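You operate a simulated robot arm through the tools that you are given. There is no shell and no other tool.

You are at the controls of a simulated two-armed robot. One attempt, no reset.

Task
Pick up the pink can with a valve cup from the top of the trial bench with one hand, pass it to the other hand and put it on the shelf of the trial bench. Set down upright: pink can with a valve cup.

It is judged by the outcome, as a careful person would: the job done as asked, and still so three seconds after it is handed in. It fails if anything else is knocked over, pushed out of place, dropped, spilled or broken.

Robot
Two 7-joint arms with two-finger parallel grippers on one trunk, on a base that moves. Base frame: it is fixed to the floor where the robot stands at the start and does not move with it; the origin is under the middle of the robot, x ahead of it, y to its left, z up. Lengths are in mm, angles in degrees, forces in N, time in s.
The left shoulder is at the start at [30, 119, 935], the right one opposite. With the tool pointing down near the work surface each hand reaches from about 280 to 680 mm from the robot's upright axis, wherever it stands, measured 20 degrees to its own side. Places, roughly: pink can with a valve cup (5x5x14 cm) [1500, -3400, 900]; shelf of the trial bench [1800, -3200, 300]. Payload 3.43 kg a hand.
The tool frame of a hand sits at the grasp point between the pads (the TCP): z along the fingers, y along the line on which they close. The tips reach 30 mm beyond it. Largest opening 94 mm; finger width 28, thickness 10; the body of the gripper, 50 by 96 mm, starts 55 mm behind the TCP.
Orientation is told as [roll, pitch, yaw] about the base's x, y, z axes, in that order, counted from this pose: with the fingers straight down and closing along the base's y, the tool's x points along the base's -x, its y along +y and its z along -z.

Tools
- The arms move only by the tool arm_command. It takes "left_steps", "right_steps" or both (then of equal length, played together; a hand with none holds still); each is a list that holds one entry, the list of rows, each a list of 7 numbers: the shift along the base's x, y, z in mm, then the turn, a rotation vector about the base's x, y, z in degrees, then the closure, from 0 (fully open) to 1 (shut). In form: [[[tx, ty, tz, wx, wy, wz, grip], ...]]. A call has 1 to 20 rows; each row is the pose to reach, as a shift and turn from the pose commanded when the call began. A row lasts 0.2 s, in which the tool goes at most 50 mm and 8.6 degrees; a call with a longer step from one row to the next is refused whole, and so is a gripper value outside its range. A pose out of reach is approached as far as the arm can. The call stops where the force on the tool passes 40 N (or 10 N more than at its start, if that is more) or the arm is blocked; 0.2 s more then pass. The fingers move at their own pace (about 72 mm/s each) and stop on an object; they squeeze with about 33 N. The grip force told is the motor's: it shows also when the fingers shut on nothing. Time passes only in rows, and 0.2 s behind the last, so rows that repeat a pose let the fingers close. The reply holds the time, the measured pose of the TCP, the force on the tool along the base axes, the opening and the grip force, in the units named above and with some noise, with the torque about the TCP (base axes, N m) and any sound that the robot's microphone picked up.
- Cameras (640 x 400 px; columns grow to the right, rows downward): "scene" is now at [49.9, 2, 1643.4]; the picture's right is [0.04, -1.00, 0.00], its down [-0.73, -0.03, -0.68] and it looks along [0.68, 0.03, -0.73] (base axes); focal length 292 px, centre (320, 200). "left" rides on the left gripper at [76, -14, -102] in its tool frame; the picture's right is [0.18, 0.98, 0.00], its down [-0.75, 0.14, -0.64] and it looks along [-0.63, 0.12, 0.77] (tool axes); focal length 243 px, centre (320, 200). "right" rides on the right gripper at [76, 14, -102] in its tool frame; the picture's right is [-0.18, 0.98, 0.00], its down [-0.75, -0.14, -0.64] and it looks along [-0.63, -0.12, 0.77] (tool axes); focal length 243 px, centre (320, 200). There is no depth. A picture from a camera that has moved, and an enlarged one, comes with that camera's place and axes in the base frame and with its lens.
- get_image(camera): a new picture of that camera. The clock stands still meanwhile.
- raise_lower(by): moves the trunk up (or, below 0, down) by that many mm; the arms and the scene camera ride with it, the base frame stays. It gives what a move gives, with no picture.
- base_move(legs): drives the robot by 1 to 6 legs, each [ahead, turn to the left] in mm and degrees, along the robot's own axes; the way and the turn of a leg run together, so that a leg with both is an arc; at most 1500 mm and 180 degrees a leg. The arms and the cameras ride along, it lands a little off, and it stops where it bumps. It gives what a move gives.
- head_to(pan, tilt): turns the head with the scene camera to pan (to the left, within 143 degrees either way) and tilt (down, from -29 to 69), counted from straight ahead of the robot. It gives what a move gives.
- close_up(camera, box): a new picture of the part [left, top, right, bottom] of that camera's present view, enlarged. The clock stands still meanwhile.
- sign_off(): hands the job in; it is judged then, once.

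Nothing tells you exact positions but the pictures and the camera data. Unless the task says otherwise, let go and move clear before handing in.

The tools are called after "Request:" by a JSON object that holds its "name" and its "arguments". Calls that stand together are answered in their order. arm_command: Moves the arms, as the interface text tells. Its arguments: {"type":"object","properties":{"left_steps":{"type":"array","items":{"type":"array","items":{"type":"array","items":{"type":"number"}}}},"right_steps":{"type":"array","items":{"type":"array","items":{"type":"array","items":{"type":"number"}}}}},"required":[]} The other tools are called the same way: raise_lower (by) moves the trunk up or down; base_move (legs) drives the base; head_to (pan, tilt) turns the head that bears the scene camera; get_image (camera) takes a picture; close_up (camera, box) takes an enlarged picture of a part of a camera's view; sign_off () hands the job in.

At the start:

```text
t: 0.0
left_tcp_pos: [441.9, 236.2, 1191.0]
left_orientation: [0.0, 0.0, 0.0]
left_wrist_force: [0.4, -0.7, 0.3]
left_wrist_torque: [-0.01, -0.03, 0.01]
left_grip_width: 94.0
left_grasp_force: 0.1
right_tcp_pos: [459.6, -187.3, 1185.8]
right_orientation: [-0.1, 0.0, 0.0]
right_wrist_force: [0.1, 0.4, 1.0]
right_wrist_torque: [0.02, 0.02, 0.0]
right_grip_width: 94.1
right_grasp_force: 0.2
trunk travel left (down, up): [-200.0, 210.0]
robot x, y, heading: [1.8, -4.7, -0.4]
head pan, tilt (commanded): [2.2, 46.9]
```

scene: 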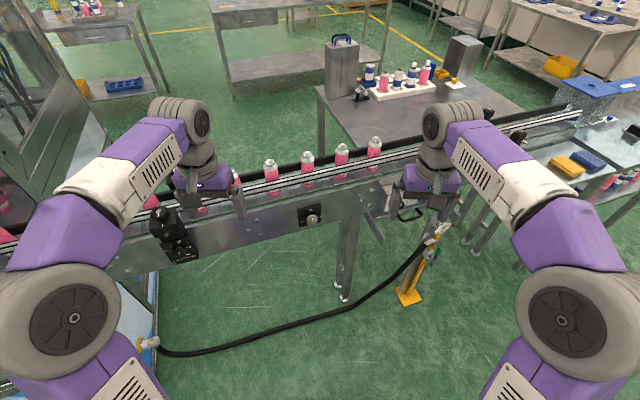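
right: 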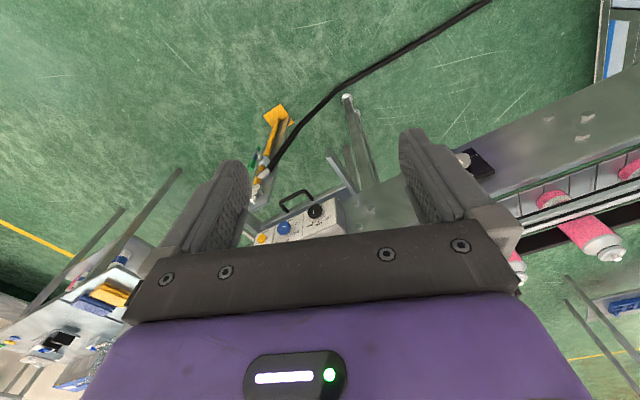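
left: 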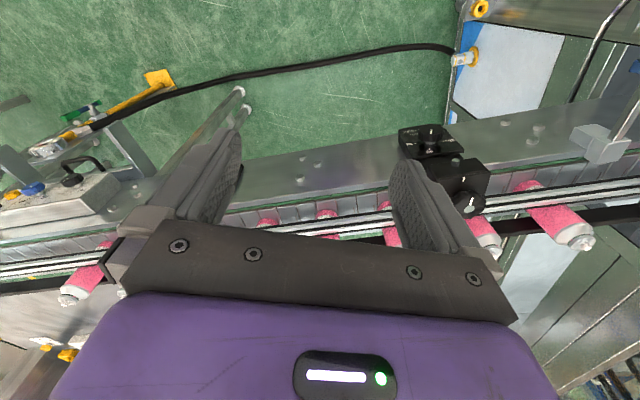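

I see a conveyor with pink cans ahead of me; the trial bench should be far to my right, at about [1500, -3400]. I'll turn the head to look that way first.

Request:
{"name": "head_to", "arguments": {"pan": -65, "tilt": 20}}

Request:
{"name": "get_image", "arguments": {"camera": "scene"}}

```text
t: 1.4
left_tcp_pos: [443.0, 235.4, 1189.3]
left_orientation: [0.0, 0.0, 0.1]
left_wrist_force: [0.0, -0.6, 0.0]
left_wrist_torque: [0.04, 0.0, 0.0]
left_grip_width: 94.1
left_grasp_force: 0.1
right_tcp_pos: [458.2, -188.2, 1183.5]
right_orientation: [0.1, 0.0, 0.1]
right_wrist_force: [-0.1, -0.3, 0.6]
right_wrist_torque: [0.0, -0.01, 0.0]
right_grip_width: 94.0
right_grasp_force: 0.1
trunk travel left (down, up): [-200.0, 210.0]
robot x, y, heading: [-0.3, 1.2, -0.2]
head pan, tilt (commanded): [-65.0, 20.0]
```

```text
taken
camera scene: at [9.6, -85.5, 1684.8], right [-0.91, -0.42, 0.0], down [-0.14, 0.31, -0.94], along [0.4, -0.85, -0.34], focal length 292 px, centre (320, 200)
```

scene: 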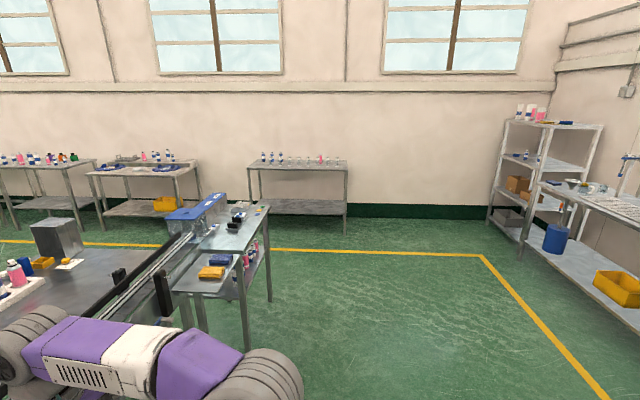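

The bench with a row of bottles by the far wall matches the given place. I'll enlarge that part.

Request:
{"name": "close_up", "arguments": {"camera": "scene", "box": [230, 140, 370, 240]}}

Request:
{"name": "close_up", "arguments": {"camera": "scene", "box": [160, 180, 320, 380]}}

```text
4.00 times, centred on (300, 190) of scene
camera zoom: at [9.6, -85.5, 1684.8], right [-0.91, -0.42, 0.0], down [-0.14, 0.31, -0.94], along [0.4, -0.85, -0.34], focal length 1166 px, centre (400, 240)
```

zoom: 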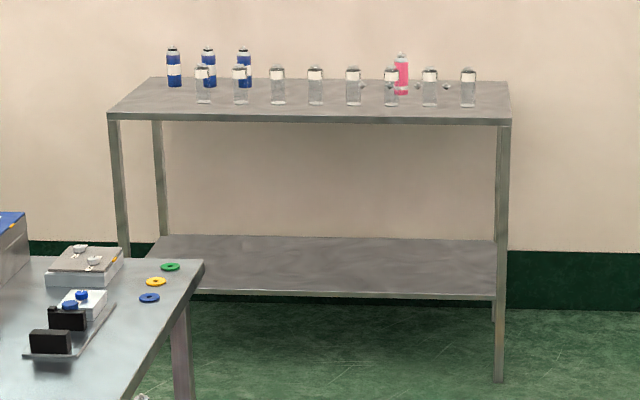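

```text
2.00 times, centred on (240, 280) of scene
camera zoom: at [9.6, -85.5, 1684.8], right [-0.91, -0.42, 0.0], down [-0.14, 0.31, -0.94], along [0.4, -0.85, -0.34], focal length 583 px, centre (480, 40)
```

zoom: 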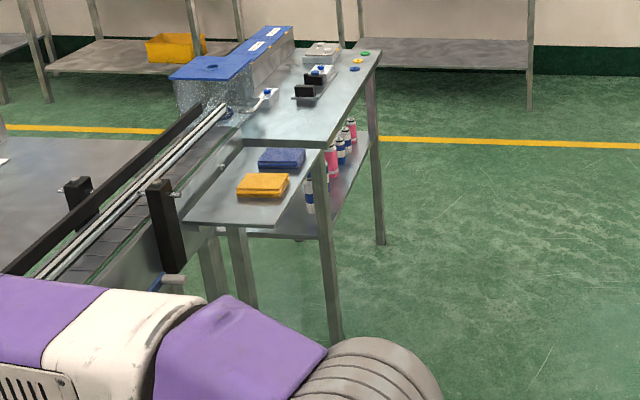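

The trial bench stands skewed to my start frame (about 22°); the pink can is behind a row of clear bottles, at roughly [1560, -3410]. I'll turn right and drive down the open aisle, staying clear of the table on the left.

Request:
{"name": "base_move", "arguments": {"legs": [[0, -74], [1100, 0], [950, 0]]}}

Request:
{"name": "head_to", "arguments": {"pan": 25, "tilt": 25}}

Request:
{"name": "get_image", "arguments": {"camera": "scene"}}

```text
t: 14.8
left_tcp_pos: [934.0, -2341.7, 1190.8]
left_orientation: [0.0, -0.1, -74.4]
left_wrist_force: [-0.7, -0.5, -0.2]
left_wrist_torque: [-0.01, 0.0, 0.02]
left_grip_width: 94.0
left_grasp_force: 0.2
right_tcp_pos: [530.1, -2471.4, 1185.0]
right_orientation: [0.1, 0.1, -74.4]
right_wrist_force: [0.0, 0.3, -0.3]
right_wrist_torque: [0.01, 0.02, 0.01]
right_grip_width: 94.1
right_grasp_force: 0.1
trunk travel left (down, up): [-200.0, 210.0]
robot x, y, heading: [591.4, -1980.4, -74.1]
head pan, tilt (commanded): [-65.0, 20.0]
```

```text
t: 16.5
left_tcp_pos: [935.0, -2341.4, 1190.8]
left_orientation: [0.0, 0.0, -74.4]
left_wrist_force: [0.7, -0.3, -0.5]
left_wrist_torque: [0.05, -0.01, 0.03]
left_grip_width: 94.1
left_grasp_force: 0.0
right_tcp_pos: [530.3, -2470.6, 1184.6]
right_orientation: [0.0, 0.1, -74.4]
right_wrist_force: [-0.4, -1.1, 0.0]
right_wrist_torque: [0.05, 0.02, -0.01]
right_grip_width: 94.2
right_grasp_force: 0.2
trunk travel left (down, up): [-200.0, 210.0]
robot x, y, heading: [590.8, -1979.0, -74.4]
head pan, tilt (commanded): [25.0, 25.0]
```

```text
taken
camera scene: at [640.8, -2021.5, 1676.7], right [-0.76, -0.65, 0.0], down [-0.27, 0.32, -0.91], along [0.59, -0.69, -0.42], focal length 292 px, centre (320, 200)
```

scene: 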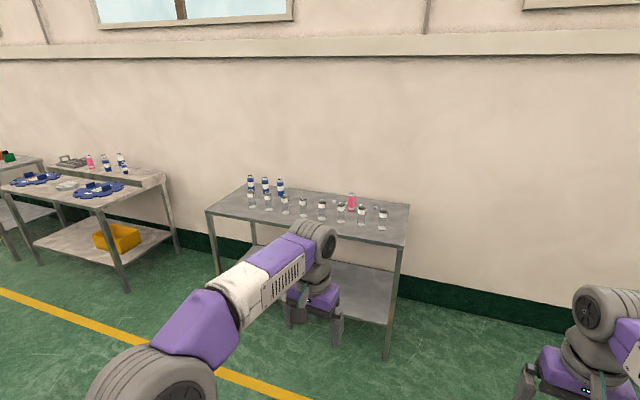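

The drive went cleanly and the bench is now in plain view. I'll enlarge the bench top to locate the can and its neighbours.

Request:
{"name": "close_up", "arguments": {"camera": "scene", "box": [200, 165, 420, 305]}}

Request:
{"name": "close_up", "arguments": {"camera": "scene", "box": [310, 180, 410, 245]}}

```text
2.86 times, centred on (310, 235) of scene
camera zoom: at [640.8, -2021.5, 1676.7], right [-0.76, -0.65, 0.0], down [-0.27, 0.32, -0.91], along [0.59, -0.69, -0.42], focal length 833 px, centre (349, 100)
```

zoom: 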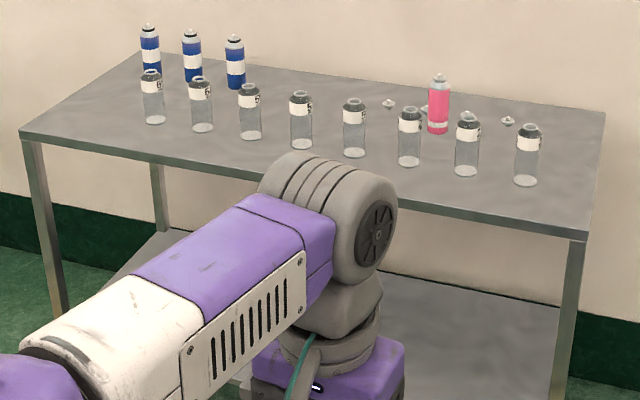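

```text
6.15 times, centred on (360, 212) of scene
camera zoom: at [640.8, -2021.5, 1676.7], right [-0.76, -0.65, 0.0], down [-0.27, 0.32, -0.91], along [0.59, -0.69, -0.42], focal length 1794 px, centre (74, 123)
```

zoom: 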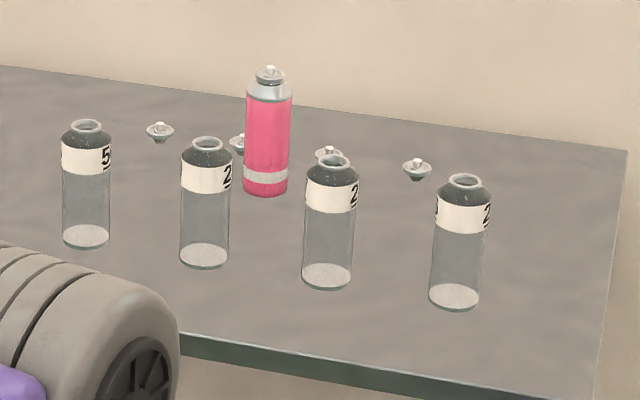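

From two views I put the bench top at about z 860 with its front facing along heading -68.5°; the can stands about 290 mm behind the front edge, between a row of clear bottles (in front) and loose valve cups (behind). I'll drive to a spot in front of the bench, well short of it.

Request:
{"name": "base_move", "arguments": {"legs": [[0, 43.9], [920, 0], [0, -38]]}}

Request:
{"name": "head_to", "arguments": {"pan": 0, "tilt": 40}}

Request:
{"name": "get_image", "arguments": {"camera": "scene"}}

```text
t: 25.1
left_tcp_pos: [1758.2, -2779.4, 1191.4]
left_orientation: [0.0, 0.0, -68.8]
left_wrist_force: [-0.6, -0.9, 0.8]
left_wrist_torque: [-0.01, -0.01, 0.0]
left_grip_width: 93.9
left_grasp_force: 0.1
right_tcp_pos: [1368.1, -2947.8, 1184.1]
right_orientation: [0.1, 0.1, -68.8]
right_wrist_force: [0.4, 0.6, 0.3]
right_wrist_torque: [-0.04, -0.03, 0.02]
right_grip_width: 94.1
right_grasp_force: 0.1
trunk travel left (down, up): [-200.0, 210.0]
robot x, y, heading: [1382.1, -2448.0, -68.9]
head pan, tilt (commanded): [25.0, 25.0]
```

```text
t: 26.0
left_tcp_pos: [1758.3, -2781.1, 1190.1]
left_orientation: [0.1, 0.0, -68.7]
left_wrist_force: [0.3, 0.0, 0.0]
left_wrist_torque: [-0.01, 0.01, -0.01]
left_grip_width: 94.0
left_grasp_force: 0.0
right_tcp_pos: [1370.2, -2946.6, 1185.2]
right_orientation: [0.0, -0.1, -68.8]
right_wrist_force: [-0.1, 0.1, -0.2]
right_wrist_torque: [-0.03, -0.02, -0.01]
right_grip_width: 93.7
right_grasp_force: 0.0
trunk travel left (down, up): [-200.0, 210.0]
robot x, y, heading: [1379.1, -2452.7, -68.8]
head pan, tilt (commanded): [0.0, 40.0]
```

```text
taken
camera scene: at [1399.2, -2504.6, 1653.5], right [-0.93, -0.36, 0.0], down [-0.23, 0.6, -0.77], along [0.28, -0.71, -0.64], focal length 292 px, centre (320, 200)
```

scene: 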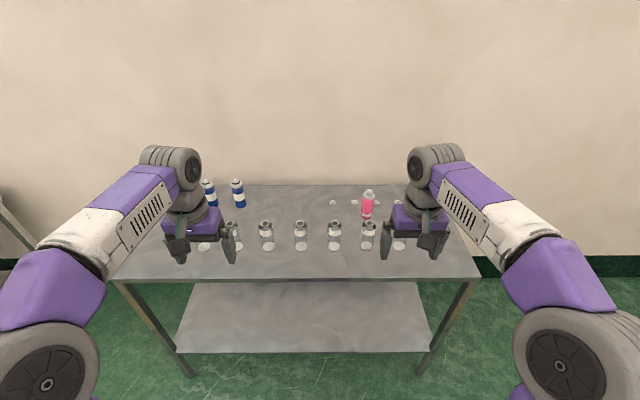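

I'm now square to the bench with the can ahead and to my right, and the shelf below is empty. I'll enlarge to measure the can, the bottles and the shelf.

Request:
{"name": "close_up", "arguments": {"camera": "scene", "box": [320, 170, 440, 260]}}

Request:
{"name": "close_up", "arguments": {"camera": "scene", "box": [110, 170, 490, 390]}}

Request:
{"name": "get_image", "arguments": {"camera": "right"}}

```text
4.44 times, centred on (380, 215) of scene
camera zoom: at [1399.2, -2504.6, 1653.5], right [-0.93, -0.36, 0.0], down [-0.23, 0.6, -0.77], along [0.28, -0.71, -0.64], focal length 1296 px, centre (53, 133)
```

zoom: 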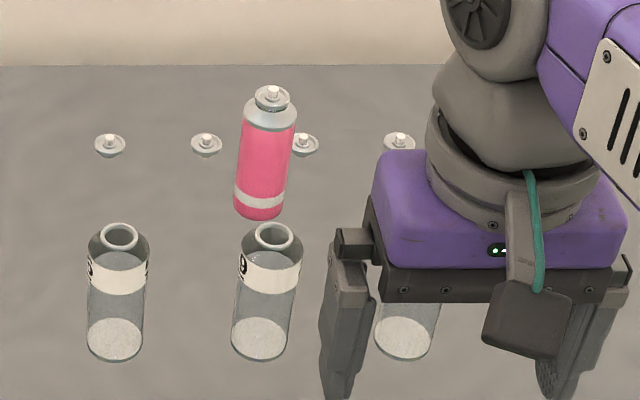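

```text
1.68 times, centred on (300, 280) of scene
camera zoom: at [1399.2, -2504.6, 1653.5], right [-0.93, -0.36, 0.0], down [-0.23, 0.6, -0.77], along [0.28, -0.71, -0.64], focal length 491 px, centre (354, 65)
```

zoom: 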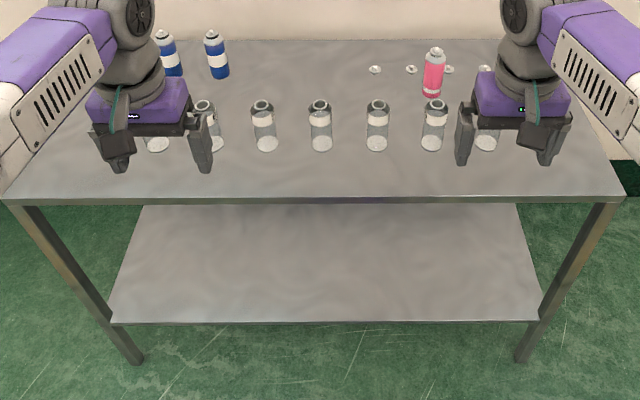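

```text
taken
camera right: at [1355.7, -2872.0, 1288.1], right [0.98, 0.18, 0.0], down [0.14, -0.75, 0.64], along [0.12, -0.63, -0.77], focal length 243 px, centre (320, 200)
```

right: 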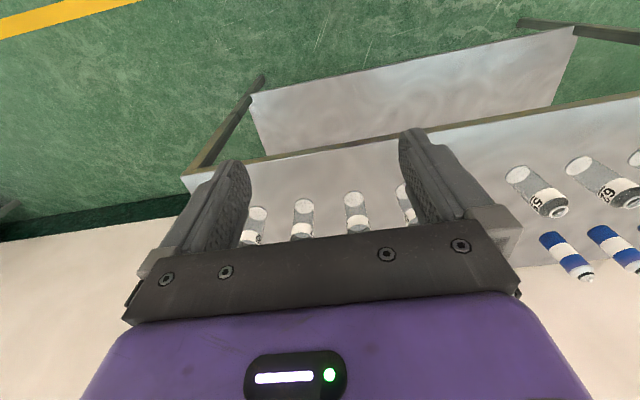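

The can sits about 897 mm ahead and 184 mm to my right, bench top about z 860, front edge about 608 mm ahead, shelf at about z 300. Before driving in, I'll look down to see how far my base reaches forward.

Request:
{"name": "head_to", "arguments": {"pan": 0, "tilt": 69}}

Request:
{"name": "get_image", "arguments": {"camera": "scene"}}

```text
t: 26.9
left_tcp_pos: [1758.2, -2780.2, 1190.8]
left_orientation: [0.0, 0.0, -68.8]
left_wrist_force: [0.2, -0.3, 0.3]
left_wrist_torque: [0.02, 0.0, -0.01]
left_grip_width: 94.1
left_grasp_force: 0.1
right_tcp_pos: [1369.0, -2948.2, 1186.2]
right_orientation: [0.0, 0.0, -68.8]
right_wrist_force: [0.9, 0.2, -0.8]
right_wrist_torque: [0.0, 0.03, -0.01]
right_grip_width: 94.1
right_grasp_force: 0.0
trunk travel left (down, up): [-200.0, 210.0]
robot x, y, heading: [1379.5, -2452.9, -68.5]
head pan, tilt (commanded): [0.0, 68.8]
```

```text
taken
camera scene: at [1388.6, -2477.6, 1617.3], right [-0.93, -0.36, 0.0], down [-0.34, 0.87, -0.36], along [0.13, -0.34, -0.93], focal length 292 px, centre (320, 200)
```

scene: 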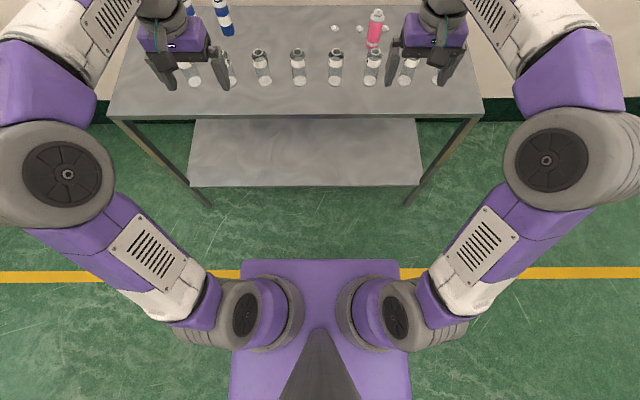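

The purple base front lies at most about 290 mm ahead of my axis, so I can drive in about 275 mm and still keep a gap to the bench. The hands pass high (tips at about z 1155) above the bottles.

Request:
{"name": "base_move", "arguments": {"legs": [[275, 0]]}}

Request:
{"name": "head_to", "arguments": {"pan": -15, "tilt": 50}}

Request:
{"name": "get_image", "arguments": {"camera": "scene"}}

Request:
{"name": "get_image", "arguments": {"camera": "right"}}

```text
t: 28.8
left_tcp_pos: [1857.2, -3039.0, 1190.6]
left_orientation: [-0.1, 0.0, -69.0]
left_wrist_force: [-0.2, -0.3, 0.2]
left_wrist_torque: [0.0, 0.01, 0.0]
left_grip_width: 94.1
left_grasp_force: 0.0
right_tcp_pos: [1467.3, -3204.7, 1186.3]
right_orientation: [0.0, 0.0, -68.9]
right_wrist_force: [0.4, -1.1, 0.4]
right_wrist_torque: [0.02, 0.03, -0.02]
right_grip_width: 94.0
right_grasp_force: 0.0
trunk travel left (down, up): [-200.0, 210.0]
robot x, y, heading: [1477.0, -2706.4, -69.1]
head pan, tilt (commanded): [0.0, 68.8]
```

```text
t: 29.7
left_tcp_pos: [1857.0, -3038.2, 1191.7]
left_orientation: [0.0, 0.0, -69.0]
left_wrist_force: [-0.3, -0.1, 0.1]
left_wrist_torque: [-0.03, -0.01, 0.04]
left_grip_width: 94.2
left_grasp_force: 0.0
right_tcp_pos: [1467.7, -3204.0, 1186.2]
right_orientation: [0.0, 0.0, -69.1]
right_wrist_force: [0.1, 0.5, 0.8]
right_wrist_torque: [-0.01, -0.02, 0.04]
right_grip_width: 94.1
right_grasp_force: 0.1
trunk travel left (down, up): [-200.0, 210.0]
robot x, y, heading: [1478.3, -2710.5, -68.9]
head pan, tilt (commanded): [-15.0, 50.0]
```

```text
taken
camera scene: at [1476.0, -2759.2, 1639.2], right [-0.99, -0.11, 0.0], down [-0.08, 0.76, -0.64], along [0.07, -0.64, -0.77], focal length 292 px, centre (320, 200)
```

scene: 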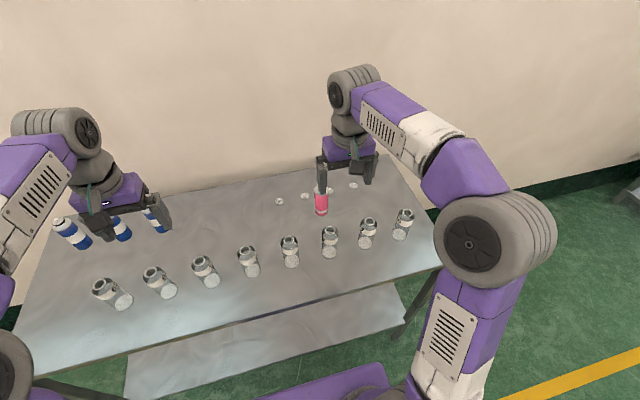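

```text
taken
camera right: at [1454.1, -3129.1, 1288.2], right [0.98, 0.18, 0.0], down [0.14, -0.75, 0.64], along [0.12, -0.63, -0.77], focal length 243 px, centre (320, 200)
```

right: 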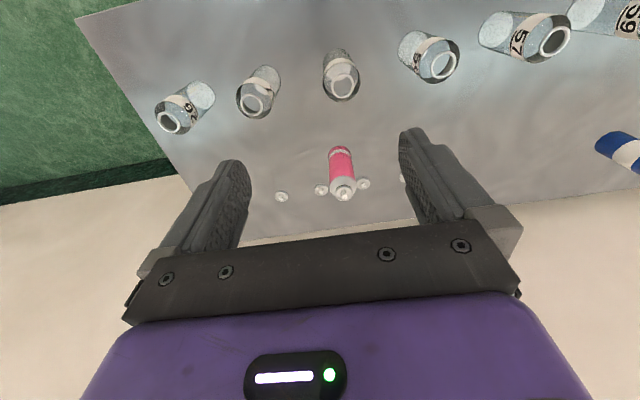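

The can appears just ahead of the right hand, between the fingers laterally. I'll enlarge the wrist view for a precise fix.

Request:
{"name": "close_up", "arguments": {"camera": "right", "box": [240, 120, 440, 245]}}

Request:
{"name": "close_up", "arguments": {"camera": "scene", "box": [260, 140, 420, 260]}}

```text
3.20 times, centred on (340, 182) of right
camera zoom: at [1454.1, -3129.1, 1288.2], right [0.98, 0.18, 0.0], down [0.14, -0.75, 0.64], along [0.12, -0.63, -0.77], focal length 776 px, centre (256, 256)
```

zoom: 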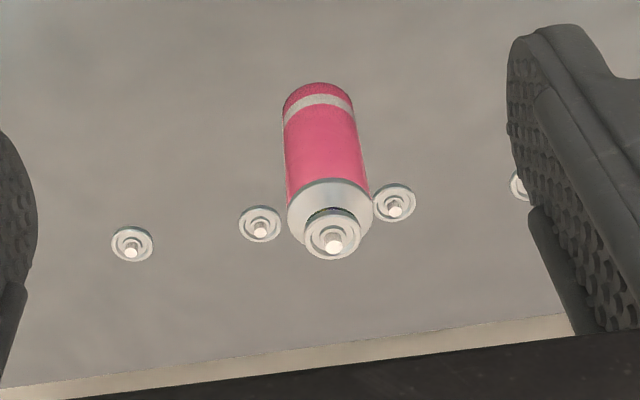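

```text
3.33 times, centred on (340, 200) of scene
camera zoom: at [1476.0, -2759.2, 1639.2], right [-0.99, -0.11, 0.0], down [-0.08, 0.76, -0.64], along [0.07, -0.64, -0.77], focal length 972 px, centre (253, 200)
```

zoom: 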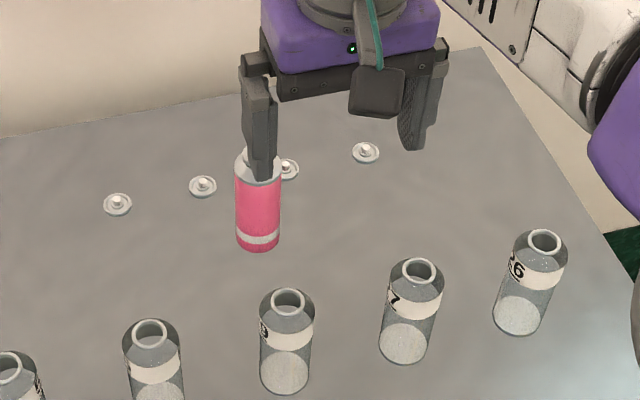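

The wrist view puts the can about 170–180 mm ahead of the right TCP and about 8 mm to its left. I'll bring the right hand over it at its present height, then measure again for height by parallax.

Request:
{"name": "arm_command", "arguments": {"right_steps": [[[16, -36, 0, 0, 0, 0, 0], [32, -73, 0, 0, 0, 0, 0], [48, -110, 0, 0, 0, 0, 0], [64, -146, 0, 0, 0, 0, 0], [64, -146, 0, 0, 0, 0, 0]]]}}

Request:
{"name": "close_up", "arguments": {"camera": "right", "box": [220, 0, 460, 150]}}

Request:
{"name": "get_image", "arguments": {"camera": "right"}}

Request:
{"name": "get_image", "arguments": {"camera": "scene"}}

```text
t: 30.9
left_tcp_pos: [1857.5, -3037.8, 1191.8]
left_orientation: [-0.1, -0.1, -68.9]
left_wrist_force: [0.6, 0.2, -0.9]
left_wrist_torque: [-0.02, 0.0, 0.0]
left_grip_width: 93.7
left_grasp_force: 0.0
right_tcp_pos: [1521.3, -3315.9, 1167.6]
right_orientation: [0.1, 0.0, -68.9]
right_wrist_force: [-0.1, 0.9, -0.5]
right_wrist_torque: [0.01, -0.05, -0.01]
right_grip_width: 93.7
right_grasp_force: 0.0
right hand out of reach, approached as far as the arm can: row 3, 4, 5
trunk travel left (down, up): [-200.0, 210.0]
robot x, y, heading: [1479.2, -2711.9, -69.0]
head pan, tilt (commanded): [-15.0, 50.0]
```

```text
2.67 times, centred on (340, 75) of right
camera zoom: at [1508.2, -3240.9, 1269.3], right [0.98, 0.18, 0.0], down [0.14, -0.75, 0.64], along [0.12, -0.63, -0.77], focal length 647 px, centre (267, 533)
```

zoom: 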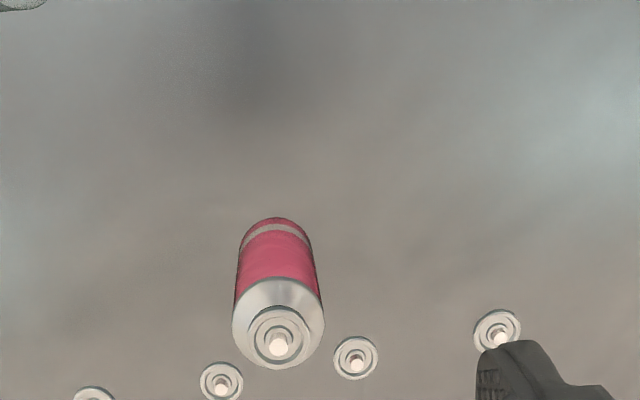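

```text
taken
camera right: at [1508.2, -3240.9, 1269.3], right [0.98, 0.18, 0.0], down [0.14, -0.75, 0.64], along [0.12, -0.63, -0.77], focal length 243 px, centre (320, 200)
```

right: 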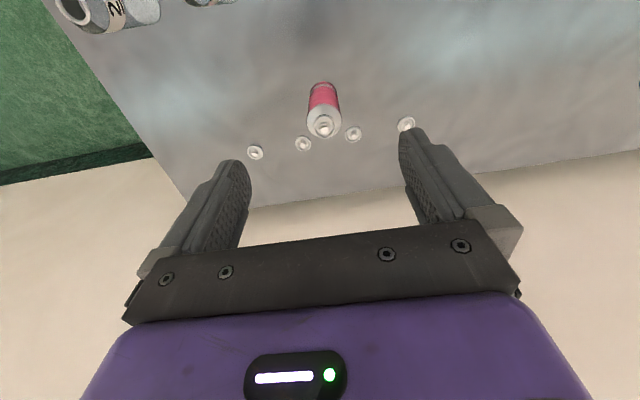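

```text
taken
camera scene: at [1475.8, -2759.4, 1639.2], right [-0.99, -0.11, 0.0], down [-0.08, 0.76, -0.64], along [0.07, -0.64, -0.77], focal length 292 px, centre (320, 200)
```

scene: 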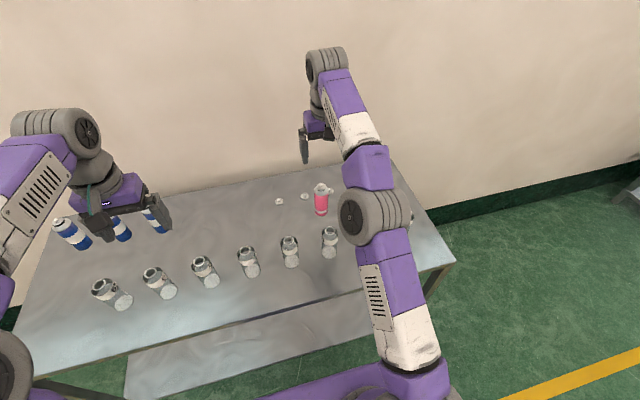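

By parallax the can's valve tip is at about [1537, -3365, 982] and its foot at about z 860. At this height the arm was stretched to its limit; reach grows as the hand comes down, so I'll lower it partly (still above everything) and check the pose.

Request:
{"name": "arm_command", "arguments": {"right_steps": [[[0, 0, -30, 0, 0, 0, 0], [0, 0, -60, 0, 0, 0, 0], [0, 0, -90, 0, 0, 0, 0], [0, 0, -90, 0, 0, 0, 0]]]}}

Request:
{"name": "get_image", "arguments": {"camera": "right"}}

Request:
{"name": "close_up", "arguments": {"camera": "scene", "box": [240, 40, 420, 260]}}

```text
t: 31.9
left_tcp_pos: [1858.5, -3038.1, 1190.4]
left_orientation: [-0.1, 0.0, -69.0]
left_wrist_force: [-0.6, -0.3, 0.0]
left_wrist_torque: [-0.02, -0.01, 0.03]
left_grip_width: 93.9
left_grasp_force: 0.0
right_tcp_pos: [1522.6, -3315.9, 1077.3]
right_orientation: [-0.1, 0.0, -69.0]
right_wrist_force: [0.5, -0.9, -0.6]
right_wrist_torque: [-0.02, -0.01, 0.0]
right_grip_width: 94.0
right_grasp_force: 0.0
trunk travel left (down, up): [-200.0, 210.0]
robot x, y, heading: [1480.8, -2709.6, -68.8]
head pan, tilt (commanded): [-15.0, 50.0]
```

```text
taken
camera right: at [1508.6, -3238.8, 1180.8], right [0.98, 0.18, 0.0], down [0.14, -0.75, 0.64], along [0.12, -0.63, -0.77], focal length 243 px, centre (320, 200)
```

right: 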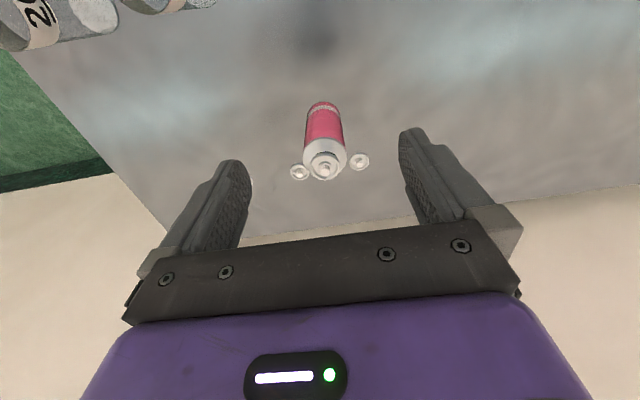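

```text
1.82 times, centred on (330, 150) of scene
camera zoom: at [1476.0, -2759.1, 1639.3], right [-0.99, -0.11, 0.0], down [-0.08, 0.76, -0.64], along [0.07, -0.64, -0.77], focal length 530 px, centre (302, 291)
```

zoom: 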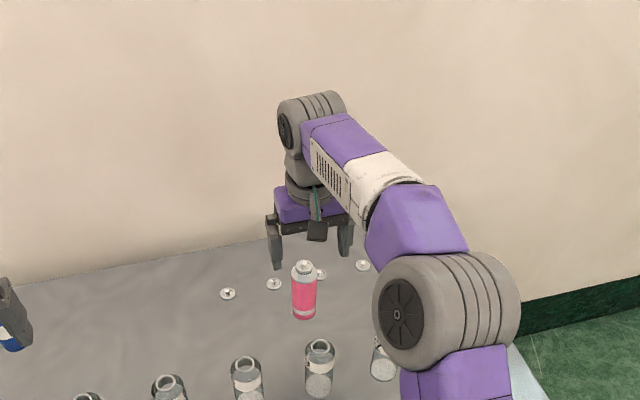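

The hand lowered as told, now at z 1077. I'll take another enlarged wrist view to refine the can's place.

Request:
{"name": "close_up", "arguments": {"camera": "right", "box": [240, 80, 400, 200]}}

```text
3.33 times, centred on (320, 140) of right
camera zoom: at [1508.6, -3238.8, 1180.8], right [0.98, 0.18, 0.0], down [0.14, -0.75, 0.64], along [0.12, -0.63, -0.77], focal length 809 px, centre (320, 400)
```

zoom: 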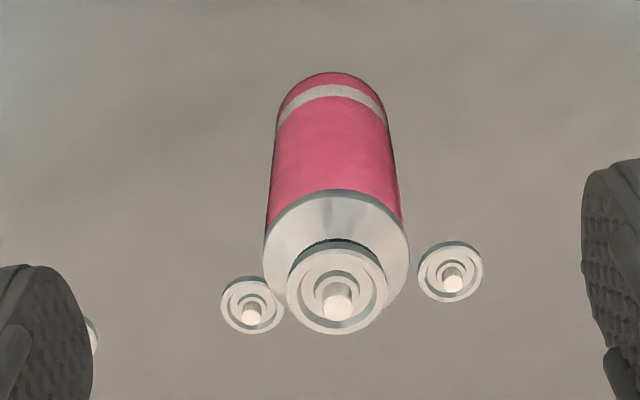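

Three wrist views agree: valve tip at [1537, -3365, 982], foot at about z 864, can about 45 mm wide. I'll centre the right hand over it, still well above.

Request:
{"name": "arm_command", "arguments": {"right_steps": [[[7, -24.5, 0, 0, 0, 0, 0], [14.3, -48.9, 0, 0, 0, 0, 0], [14.3, -48.9, -30, 0, 0, 0, 0], [14.3, -48.9, -50, 0, 0, 0, 0], [14.3, -48.9, -50, 0, 0, 0, 0]]]}}

Request:
{"name": "get_image", "arguments": {"camera": "right"}}

Request:
{"name": "close_up", "arguments": {"camera": "scene", "box": [240, 40, 420, 260]}}

```text
t: 33.1
left_tcp_pos: [1858.4, -3038.0, 1190.9]
left_orientation: [0.0, 0.0, -69.0]
left_wrist_force: [0.1, 0.4, 0.1]
left_wrist_torque: [-0.03, 0.0, -0.02]
left_grip_width: 94.1
left_grasp_force: 0.1
right_tcp_pos: [1538.0, -3364.3, 1029.4]
right_orientation: [0.0, 0.0, -69.0]
right_wrist_force: [0.7, 0.0, 0.0]
right_wrist_torque: [0.06, 0.04, 0.02]
right_grip_width: 93.7
right_grasp_force: 0.2
right hand out of reach, approached as far as the arm can: row 2
trunk travel left (down, up): [-200.0, 210.0]
robot x, y, heading: [1480.9, -2707.1, -69.1]
head pan, tilt (commanded): [-15.0, 50.0]
```

```text
taken
camera right: at [1524.7, -3287.6, 1132.2], right [0.98, 0.18, 0.0], down [0.14, -0.75, 0.64], along [0.12, -0.63, -0.77], focal length 243 px, centre (320, 200)
```

right: 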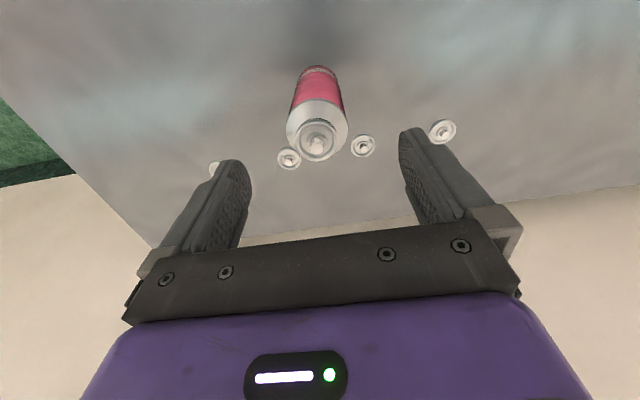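

```text
1.82 times, centred on (330, 150) of scene
camera zoom: at [1476.3, -2759.7, 1639.2], right [-0.99, -0.11, 0.0], down [-0.08, 0.76, -0.64], along [0.07, -0.64, -0.77], focal length 530 px, centre (302, 291)
```

zoom: 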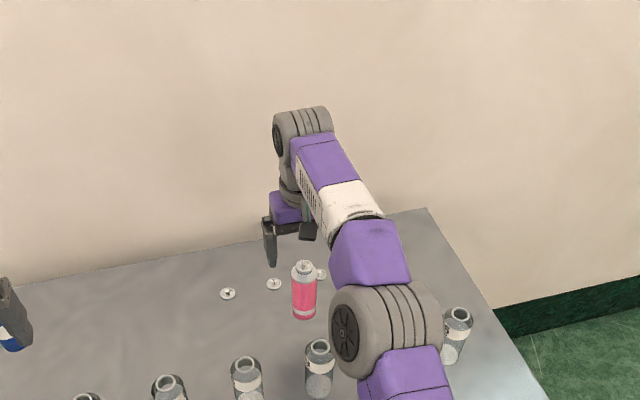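

The right hand is centred over the can (tips at z 999). To keep the elbow well above the bottles and gain reach, I'll raise the trunk 100 mm before lowering the hand.

Request:
{"name": "raise_lower", "arguments": {"by": 100}}

Request:
{"name": "arm_command", "arguments": {"right_steps": [[[0, 0, -30, 0, 0, 0, 0], [0, 0, -60, 0, 0, 0, 0], [0, 0, -90, 0, 0, 0, 0], [0, 0, -110, 0, 0, 0, 0], [0, 0, -110, 0, 0, 0, 0]]]}}

Request:
{"name": "get_image", "arguments": {"camera": "scene"}}

Request:
{"name": "get_image", "arguments": {"camera": "right"}}

```text
t: 34.4
left_tcp_pos: [1857.5, -3038.9, 1289.6]
left_orientation: [0.0, 0.0, -68.9]
left_wrist_force: [0.3, 0.4, 0.5]
left_wrist_torque: [0.0, 0.01, -0.02]
left_grip_width: 94.2
left_grasp_force: 0.0
right_tcp_pos: [1538.2, -3363.9, 1128.4]
right_orientation: [0.1, -0.1, -68.9]
right_wrist_force: [0.3, 0.4, 0.2]
right_wrist_torque: [0.02, 0.02, 0.0]
right_grip_width: 94.0
right_grasp_force: 0.0
trunk travel left (down, up): [-300.0, 110.0]
robot x, y, heading: [1476.8, -2709.6, -69.0]
head pan, tilt (commanded): [-15.0, 50.0]
```

```text
t: 35.6
left_tcp_pos: [1856.5, -3036.9, 1290.5]
left_orientation: [0.0, -0.1, -69.0]
left_wrist_force: [-0.2, -0.1, 0.2]
left_wrist_torque: [0.0, -0.01, -0.02]
left_grip_width: 94.1
left_grasp_force: 0.0
right_tcp_pos: [1536.7, -3362.9, 1019.4]
right_orientation: [0.0, -0.1, -69.0]
right_wrist_force: [0.1, 0.7, -0.2]
right_wrist_torque: [0.05, 0.01, 0.03]
right_grip_width: 93.8
right_grasp_force: 0.1
trunk travel left (down, up): [-300.0, 110.0]
robot x, y, heading: [1478.1, -2710.3, -69.3]
head pan, tilt (commanded): [-15.0, 50.0]
```

```text
taken
camera scene: at [1475.9, -2759.1, 1739.3], right [-0.99, -0.11, 0.0], down [-0.08, 0.76, -0.64], along [0.07, -0.64, -0.77], focal length 292 px, centre (320, 200)
```

scene: 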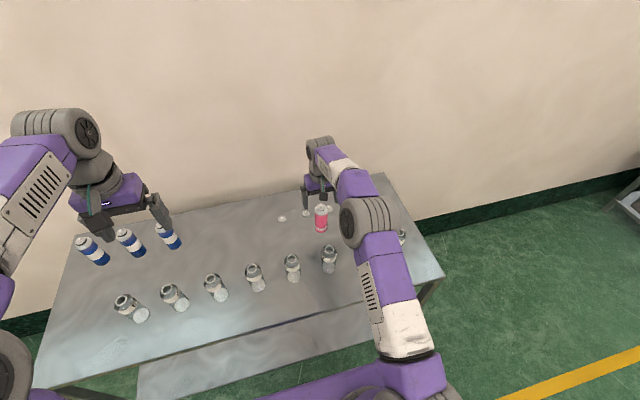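

```text
taken
camera right: at [1523.4, -3287.2, 1122.5], right [0.98, 0.18, 0.0], down [0.14, -0.75, 0.64], along [0.12, -0.63, -0.77], focal length 243 px, centre (320, 200)
```

right: 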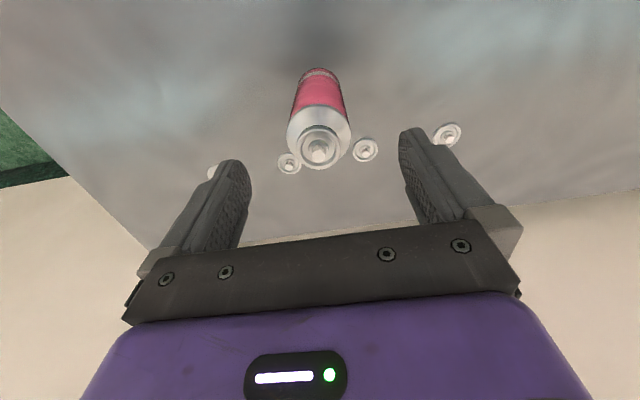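

The can is centred between the open fingers (within 2 mm) and the arm is clear of the bottles. I'll lower the right hand to grasp height, with the fingers open.

Request:
{"name": "arm_command", "arguments": {"right_steps": [[[0, 0, -25, 0, 0, 0, 0], [0, 0, -50, 0, 0, 0, 0], [0, 0, -65, 0, 0, 0, 0], [0, 0, -78, 0, 0, 0, 0], [0, 0, -78, 0, 0, 0, 0]]]}}

Request:
{"name": "get_image", "arguments": {"camera": "right"}}

Request:
{"name": "close_up", "arguments": {"camera": "scene", "box": [240, 100, 440, 290]}}

```text
t: 36.8
left_tcp_pos: [1857.8, -3038.6, 1291.0]
left_orientation: [0.0, 0.0, -69.0]
left_wrist_force: [-1.0, -0.1, 0.0]
left_wrist_torque: [-0.01, 0.01, 0.0]
left_grip_width: 94.0
left_grasp_force: 0.0
right_tcp_pos: [1536.2, -3362.5, 943.8]
right_orientation: [0.0, 0.0, -69.0]
right_wrist_force: [1.4, -0.5, -0.1]
right_wrist_torque: [-0.01, 0.01, -0.02]
right_grip_width: 94.0
right_grasp_force: 0.1
trunk travel left (down, up): [-300.0, 110.0]
robot x, y, heading: [1478.3, -2707.8, -69.1]
head pan, tilt (commanded): [-15.0, 50.0]
```

```text
taken
camera right: at [1523.6, -3286.8, 1044.8], right [0.98, 0.18, 0.0], down [0.14, -0.75, 0.64], along [0.12, -0.63, -0.77], focal length 243 px, centre (320, 200)
```

right: 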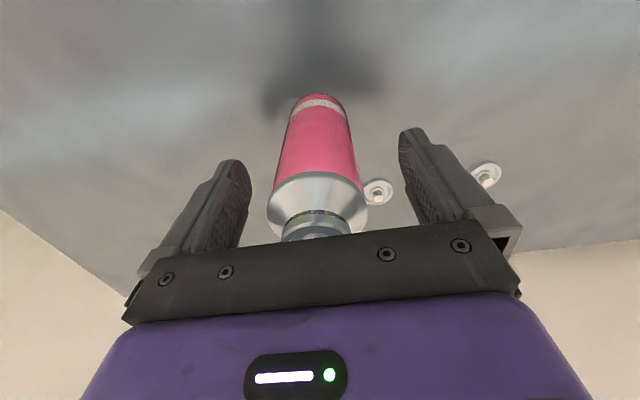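

```text
2.11 times, centred on (340, 195) of scene
camera zoom: at [1475.9, -2759.1, 1739.3], right [-0.99, -0.11, 0.0], down [-0.08, 0.76, -0.64], along [0.07, -0.64, -0.77], focal length 614 px, centre (278, 210)
```

zoom: 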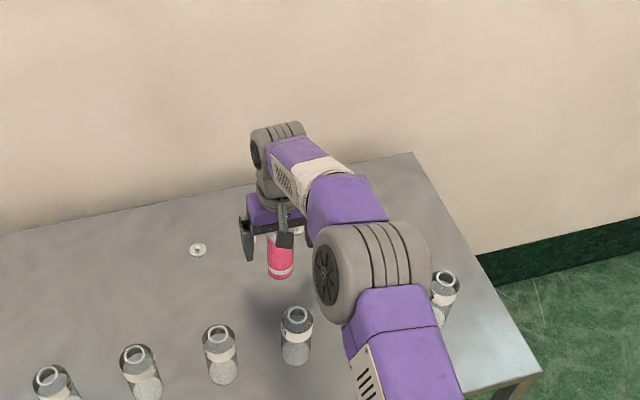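

The can stands between the fingers, centred, with no contact felt. I'll close the right hand on it.

Request:
{"name": "arm_command", "arguments": {"right_steps": [[[0, 0, 0, 0, 0, 0, 0.4], [0, 0, 0, 0, 0, 0, 0.7], [0, 0, 0, 0, 0, 0, 1], [0, 0, 0, 0, 0, 0, 1], [0, 0, 0, 0, 0, 0, 1]]]}}

Request:
{"name": "get_image", "arguments": {"camera": "right"}}

```text
t: 38.0
left_tcp_pos: [1857.6, -3037.8, 1291.2]
left_orientation: [0.1, 0.0, -69.0]
left_wrist_force: [-0.1, -0.1, -0.6]
left_wrist_torque: [0.01, 0.0, 0.0]
left_grip_width: 93.9
left_grasp_force: 0.1
right_tcp_pos: [1538.2, -3362.0, 942.5]
right_orientation: [-0.1, -0.1, -69.0]
right_wrist_force: [0.1, 1.0, -0.3]
right_wrist_torque: [-0.03, 0.04, 0.03]
right_grip_width: 44.8
right_grasp_force: 32.9
trunk travel left (down, up): [-300.0, 110.0]
robot x, y, heading: [1478.8, -2710.3, -69.3]
head pan, tilt (commanded): [-15.0, 50.0]
```

```text
taken
camera right: at [1523.6, -3286.9, 1045.0], right [0.98, 0.18, 0.0], down [0.14, -0.75, 0.64], along [0.12, -0.63, -0.77], focal length 243 px, centre (320, 200)
```

right: 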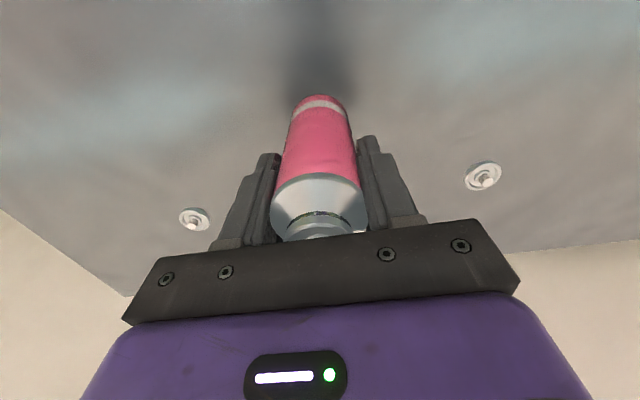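

Fingers closed on the can at 44.8 mm with about 33 N, as expected. I'll lift it straight up a little and check that it holds.

Request:
{"name": "arm_command", "arguments": {"right_steps": [[[0, 0, 8, 0, 0, 0, 1], [0, 0, 20, 0, 0, 0, 1], [0, 0, 40, 0, 0, 0, 1], [0, 0, 60, 0, 0, 0, 1], [0, 0, 80, 0, 0, 0, 1], [0, 0, 80, 0, 0, 0, 1]]]}}

Request:
{"name": "get_image", "arguments": {"camera": "right"}}

Request:
{"name": "raise_lower", "arguments": {"by": 105}}

Request:
{"name": "get_image", "arguments": {"camera": "scene"}}

```text
t: 39.4
left_tcp_pos: [1857.4, -3038.6, 1291.1]
left_orientation: [-0.1, 0.1, -69.0]
left_wrist_force: [0.5, 0.7, 0.3]
left_wrist_torque: [-0.01, 0.0, -0.02]
left_grip_width: 94.2
left_grasp_force: 0.0
right_tcp_pos: [1537.0, -3363.4, 1023.3]
right_orientation: [0.1, 0.1, -69.0]
right_wrist_force: [-0.3, -0.6, -1.1]
right_wrist_torque: [-0.01, -0.04, 0.0]
right_grip_width: 45.0
right_grasp_force: 33.1
trunk travel left (down, up): [-300.0, 110.0]
robot x, y, heading: [1478.7, -2710.9, -68.8]
head pan, tilt (commanded): [-15.0, 50.0]
```

```text
taken
camera right: at [1524.2, -3287.9, 1125.6], right [0.98, 0.18, 0.0], down [0.14, -0.75, 0.64], along [0.12, -0.63, -0.77], focal length 243 px, centre (320, 200)
```

right: 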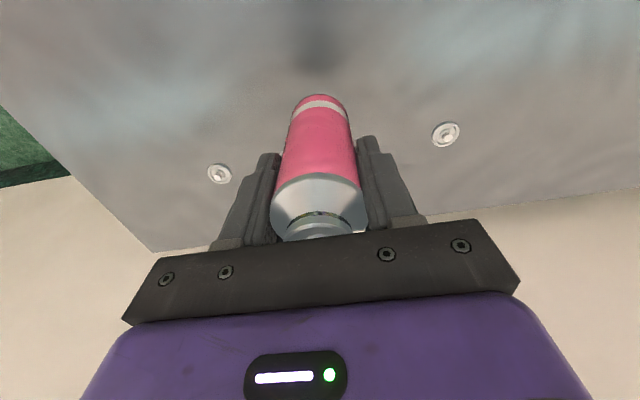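

```text
t: 40.8
left_tcp_pos: [1857.7, -3039.4, 1394.8]
left_orientation: [0.0, -0.1, -68.9]
left_wrist_force: [0.2, -0.1, 0.4]
left_wrist_torque: [0.0, 0.0, 0.0]
left_grip_width: 93.8
left_grasp_force: 0.2
right_tcp_pos: [1536.9, -3363.3, 1127.9]
right_orientation: [0.0, 0.0, -68.9]
right_wrist_force: [0.2, -0.5, -1.4]
right_wrist_torque: [-0.03, 0.0, -0.01]
right_grip_width: 44.5
right_grasp_force: 32.8
trunk travel left (down, up): [-405.0, 5.0]
robot x, y, heading: [1479.5, -2709.7, -69.0]
head pan, tilt (commanded): [-15.0, 50.0]
```

```text
taken
camera scene: at [1476.0, -2759.7, 1844.1], right [-0.99, -0.11, 0.0], down [-0.08, 0.76, -0.64], along [0.07, -0.64, -0.77], focal length 292 px, centre (320, 200)
```

scene: 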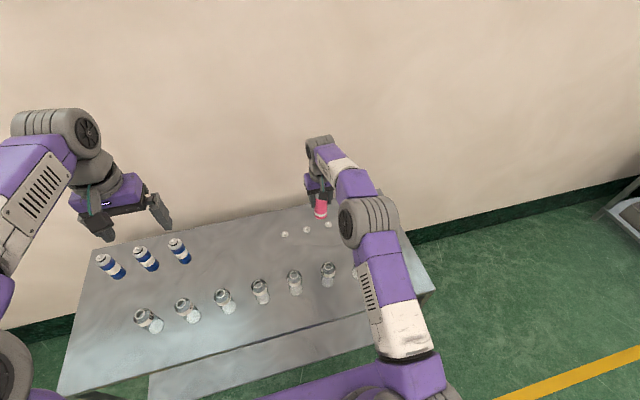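

The can is held firmly and its foot is now at about z 1050, above all bottle tops (about z 980). I'll back away about 300 mm, retracing the way I came.

Request:
{"name": "base_move", "arguments": {"legs": [[-310, 0]]}}

Request:
{"name": "get_image", "arguments": {"camera": "scene"}}

```text
t: 42.9
left_tcp_pos: [1745.4, -2751.0, 1395.5]
left_orientation: [0.0, 0.1, -68.9]
left_wrist_force: [0.3, 0.3, -0.6]
left_wrist_torque: [0.0, 0.0, 0.02]
left_grip_width: 93.9
left_grasp_force: 0.1
right_tcp_pos: [1426.5, -3075.6, 1127.3]
right_orientation: [0.0, 0.0, -69.0]
right_wrist_force: [0.2, -0.7, -2.4]
right_wrist_torque: [-0.03, 0.0, 0.02]
right_grip_width: 44.4
right_grasp_force: 33.5
trunk travel left (down, up): [-405.0, 5.0]
robot x, y, heading: [1370.3, -2421.7, -68.7]
head pan, tilt (commanded): [-15.0, 50.0]
```

```text
taken
camera scene: at [1365.3, -2471.8, 1844.2], right [-0.99, -0.1, 0.0], down [-0.08, 0.76, -0.64], along [0.07, -0.64, -0.77], focal length 292 px, centre (320, 200)
```

scene: 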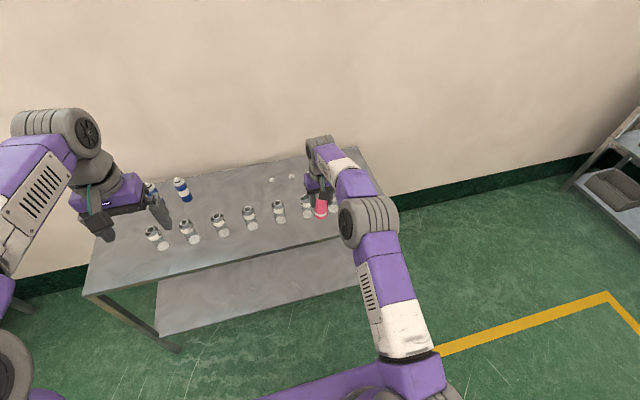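

I've backed off and the can is intact in the right hand. Next I'll draw the right hand in toward my middle, in front of the bench over free floor, for the handover.

Request:
{"name": "arm_command", "arguments": {"right_steps": [[[13, 39, -12, 0, 0, 0, 1], [26, 78, -24, 0, 0, 0, 1], [39.5, 118, -36, 0, 0, 0, 1], [52.7, 157, -48, 0, 0, 0, 1], [65.9, 196.7, -60, 0, 0, 0, 1], [65.9, 196.7, -60, 0, 0, 0, 1]]]}}

Request:
{"name": "head_to", "arguments": {"pan": 0, "tilt": 55}}

Request:
{"name": "get_image", "arguments": {"camera": "scene"}}

```text
t: 44.2
left_tcp_pos: [1745.7, -2751.1, 1395.7]
left_orientation: [0.1, 0.0, -69.0]
left_wrist_force: [-0.2, -0.3, 0.5]
left_wrist_torque: [0.0, 0.02, -0.01]
left_grip_width: 94.0
left_grasp_force: 0.1
right_tcp_pos: [1491.8, -2879.6, 1064.5]
right_orientation: [0.1, -0.1, -69.1]
right_wrist_force: [0.0, 0.1, -2.2]
right_wrist_torque: [-0.02, 0.02, 0.01]
right_grip_width: 44.5
right_grasp_force: 32.7
trunk travel left (down, up): [-405.0, 5.0]
robot x, y, heading: [1370.4, -2420.4, -68.9]
head pan, tilt (commanded): [-15.0, 50.0]
```

```text
t: 45.0
left_tcp_pos: [1745.5, -2751.3, 1395.6]
left_orientation: [0.0, 0.0, -69.0]
left_wrist_force: [-0.1, 0.8, 0.7]
left_wrist_torque: [0.04, 0.02, 0.01]
left_grip_width: 94.1
left_grasp_force: 0.1
right_tcp_pos: [1492.3, -2879.7, 1066.0]
right_orientation: [0.0, 0.0, -69.0]
right_wrist_force: [0.7, 0.7, -1.5]
right_wrist_torque: [-0.03, 0.01, -0.01]
right_grip_width: 44.4
right_grasp_force: 32.8
trunk travel left (down, up): [-405.0, 5.0]
robot x, y, heading: [1365.0, -2419.4, -69.1]
head pan, tilt (commanded): [0.0, 55.0]
```

```text
taken
camera scene: at [1383.0, -2462.1, 1837.7], right [-0.93, -0.36, 0.0], down [-0.29, 0.76, -0.57], along [0.21, -0.54, -0.82], focal length 292 px, centre (320, 200)
```

scene: 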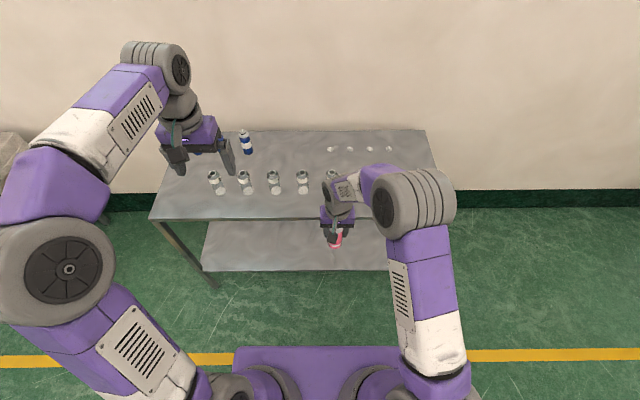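

The right hand holds the can at my centre (about 470 mm ahead), over free floor. Now I'll begin turning the left hand so that it points to the right, slanted 30° down, and bring it down to the left of the can; I'll do half first and look.

Request:
{"name": "arm_command", "arguments": {"left_steps": [[[-6.5, -5.0, -26.9, -4.64, 2.07, -6.23, 0], [-12.9, -10.1, -53.8, -9.29, 4.13, -12.45, 0], [-19.4, -15.1, -80.8, -13.93, 6.2, -18.68, 0], [-25.9, -20.2, -107.7, -18.57, 8.27, -24.9, 0], [-32.3, -25.2, -134.6, -23.2, 10.33, -31.1, 0], [-38.8, -30.2, -161.5, -27.86, 12.4, -37.35, 0], [-45.3, -35.3, -188.5, -32.5, 14.47, -43.57, 0]]]}}

Request:
{"name": "get_image", "arguments": {"camera": "scene"}}

```text
t: 46.6
left_tcp_pos: [1700.4, -2787.5, 1206.8]
left_orientation: [-14.9, -31.8, -109.7]
left_wrist_force: [0.3, 0.5, 0.9]
left_wrist_torque: [-0.02, 0.03, -0.01]
left_grip_width: 94.1
left_grasp_force: 0.0
right_tcp_pos: [1492.9, -2880.5, 1066.0]
right_orientation: [0.1, 0.0, -69.0]
right_wrist_force: [-0.1, 0.4, -2.3]
right_wrist_torque: [0.01, 0.04, -0.02]
right_grip_width: 44.4
right_grasp_force: 32.9
trunk travel left (down, up): [-405.0, 5.0]
robot x, y, heading: [1368.0, -2417.9, -69.0]
head pan, tilt (commanded): [0.0, 55.0]
```

```text
taken
camera scene: at [1384.2, -2462.8, 1837.7], right [-0.93, -0.36, 0.0], down [-0.29, 0.77, -0.57], along [0.2, -0.54, -0.82], focal length 292 px, centre (320, 200)
```

scene: 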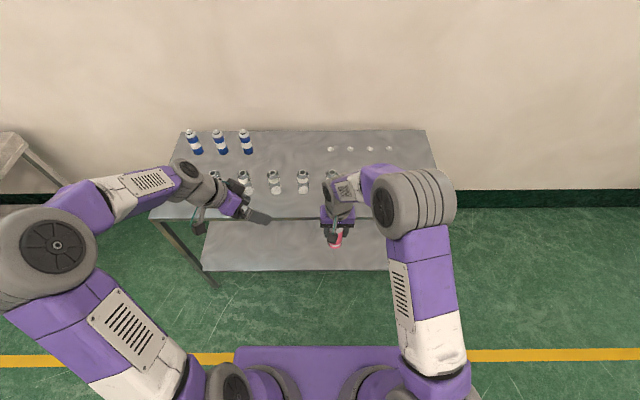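

The left hand is turning as planned and is well clear of the bench and the right hand. I'll complete the turn and descent.

Request:
{"name": "arm_command", "arguments": {"left_steps": [[[-6.5, -5.0, -26.9, -4.64, 2.07, -6.23, 0], [-12.9, -10.1, -53.8, -9.29, 4.13, -12.45, 0], [-19.4, -15.1, -80.8, -13.93, 6.2, -18.68, 0], [-25.9, -20.2, -107.7, -18.57, 8.27, -24.9, 0], [-32.3, -25.2, -134.6, -23.2, 10.33, -31.1, 0], [-38.8, -30.2, -161.5, -27.86, 12.4, -37.35, 0], [-38.8, -30.2, -161.5, -27.86, 12.4, -37.35, 0]]]}}

Request:
{"name": "get_image", "arguments": {"camera": "scene"}}

Request:
{"name": "get_image", "arguments": {"camera": "left"}}

```text
t: 48.2
left_tcp_pos: [1661.7, -2817.9, 1046.8]
left_orientation: [0.3, -60.0, -159.2]
left_wrist_force: [0.1, 0.2, -0.6]
left_wrist_torque: [0.0, -0.04, -0.01]
left_grip_width: 93.9
left_grasp_force: 0.1
right_tcp_pos: [1491.5, -2879.2, 1066.9]
right_orientation: [0.0, 0.0, -69.0]
right_wrist_force: [0.2, -0.2, -1.7]
right_wrist_torque: [-0.01, 0.04, 0.0]
right_grip_width: 44.5
right_grasp_force: 33.3
trunk travel left (down, up): [-405.0, 5.0]
robot x, y, heading: [1369.2, -2423.8, -69.1]
head pan, tilt (commanded): [0.0, 55.0]
```

```text
taken
camera scene: at [1382.5, -2461.7, 1837.8], right [-0.93, -0.36, 0.0], down [-0.29, 0.76, -0.57], along [0.21, -0.54, -0.82], focal length 292 px, centre (320, 200)
```

scene: 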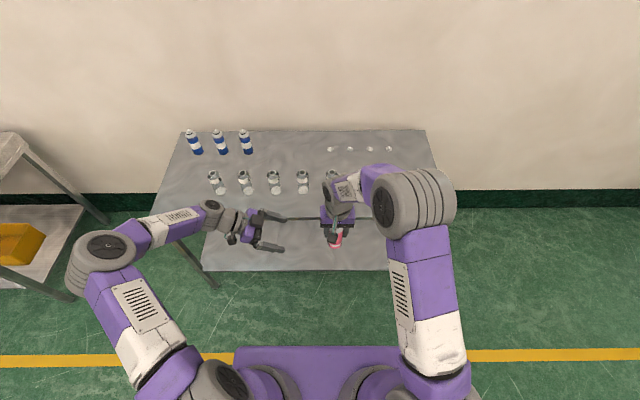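

```text
taken
camera left: at [1774.2, -2756.9, 1030.8], right [0.44, -0.89, -0.16], down [0.22, -0.07, 0.97], along [-0.87, -0.46, 0.16], focal length 243 px, centre (320, 200)
```

left: 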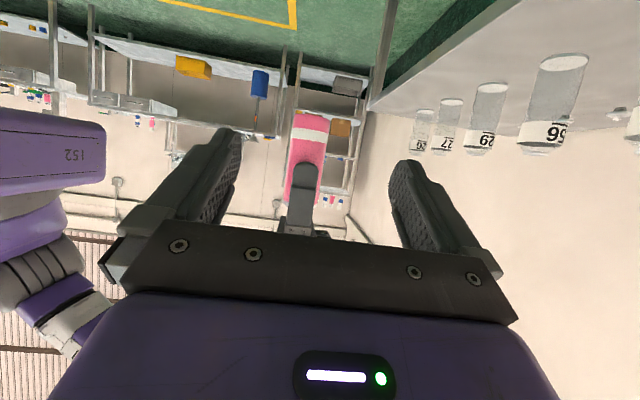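

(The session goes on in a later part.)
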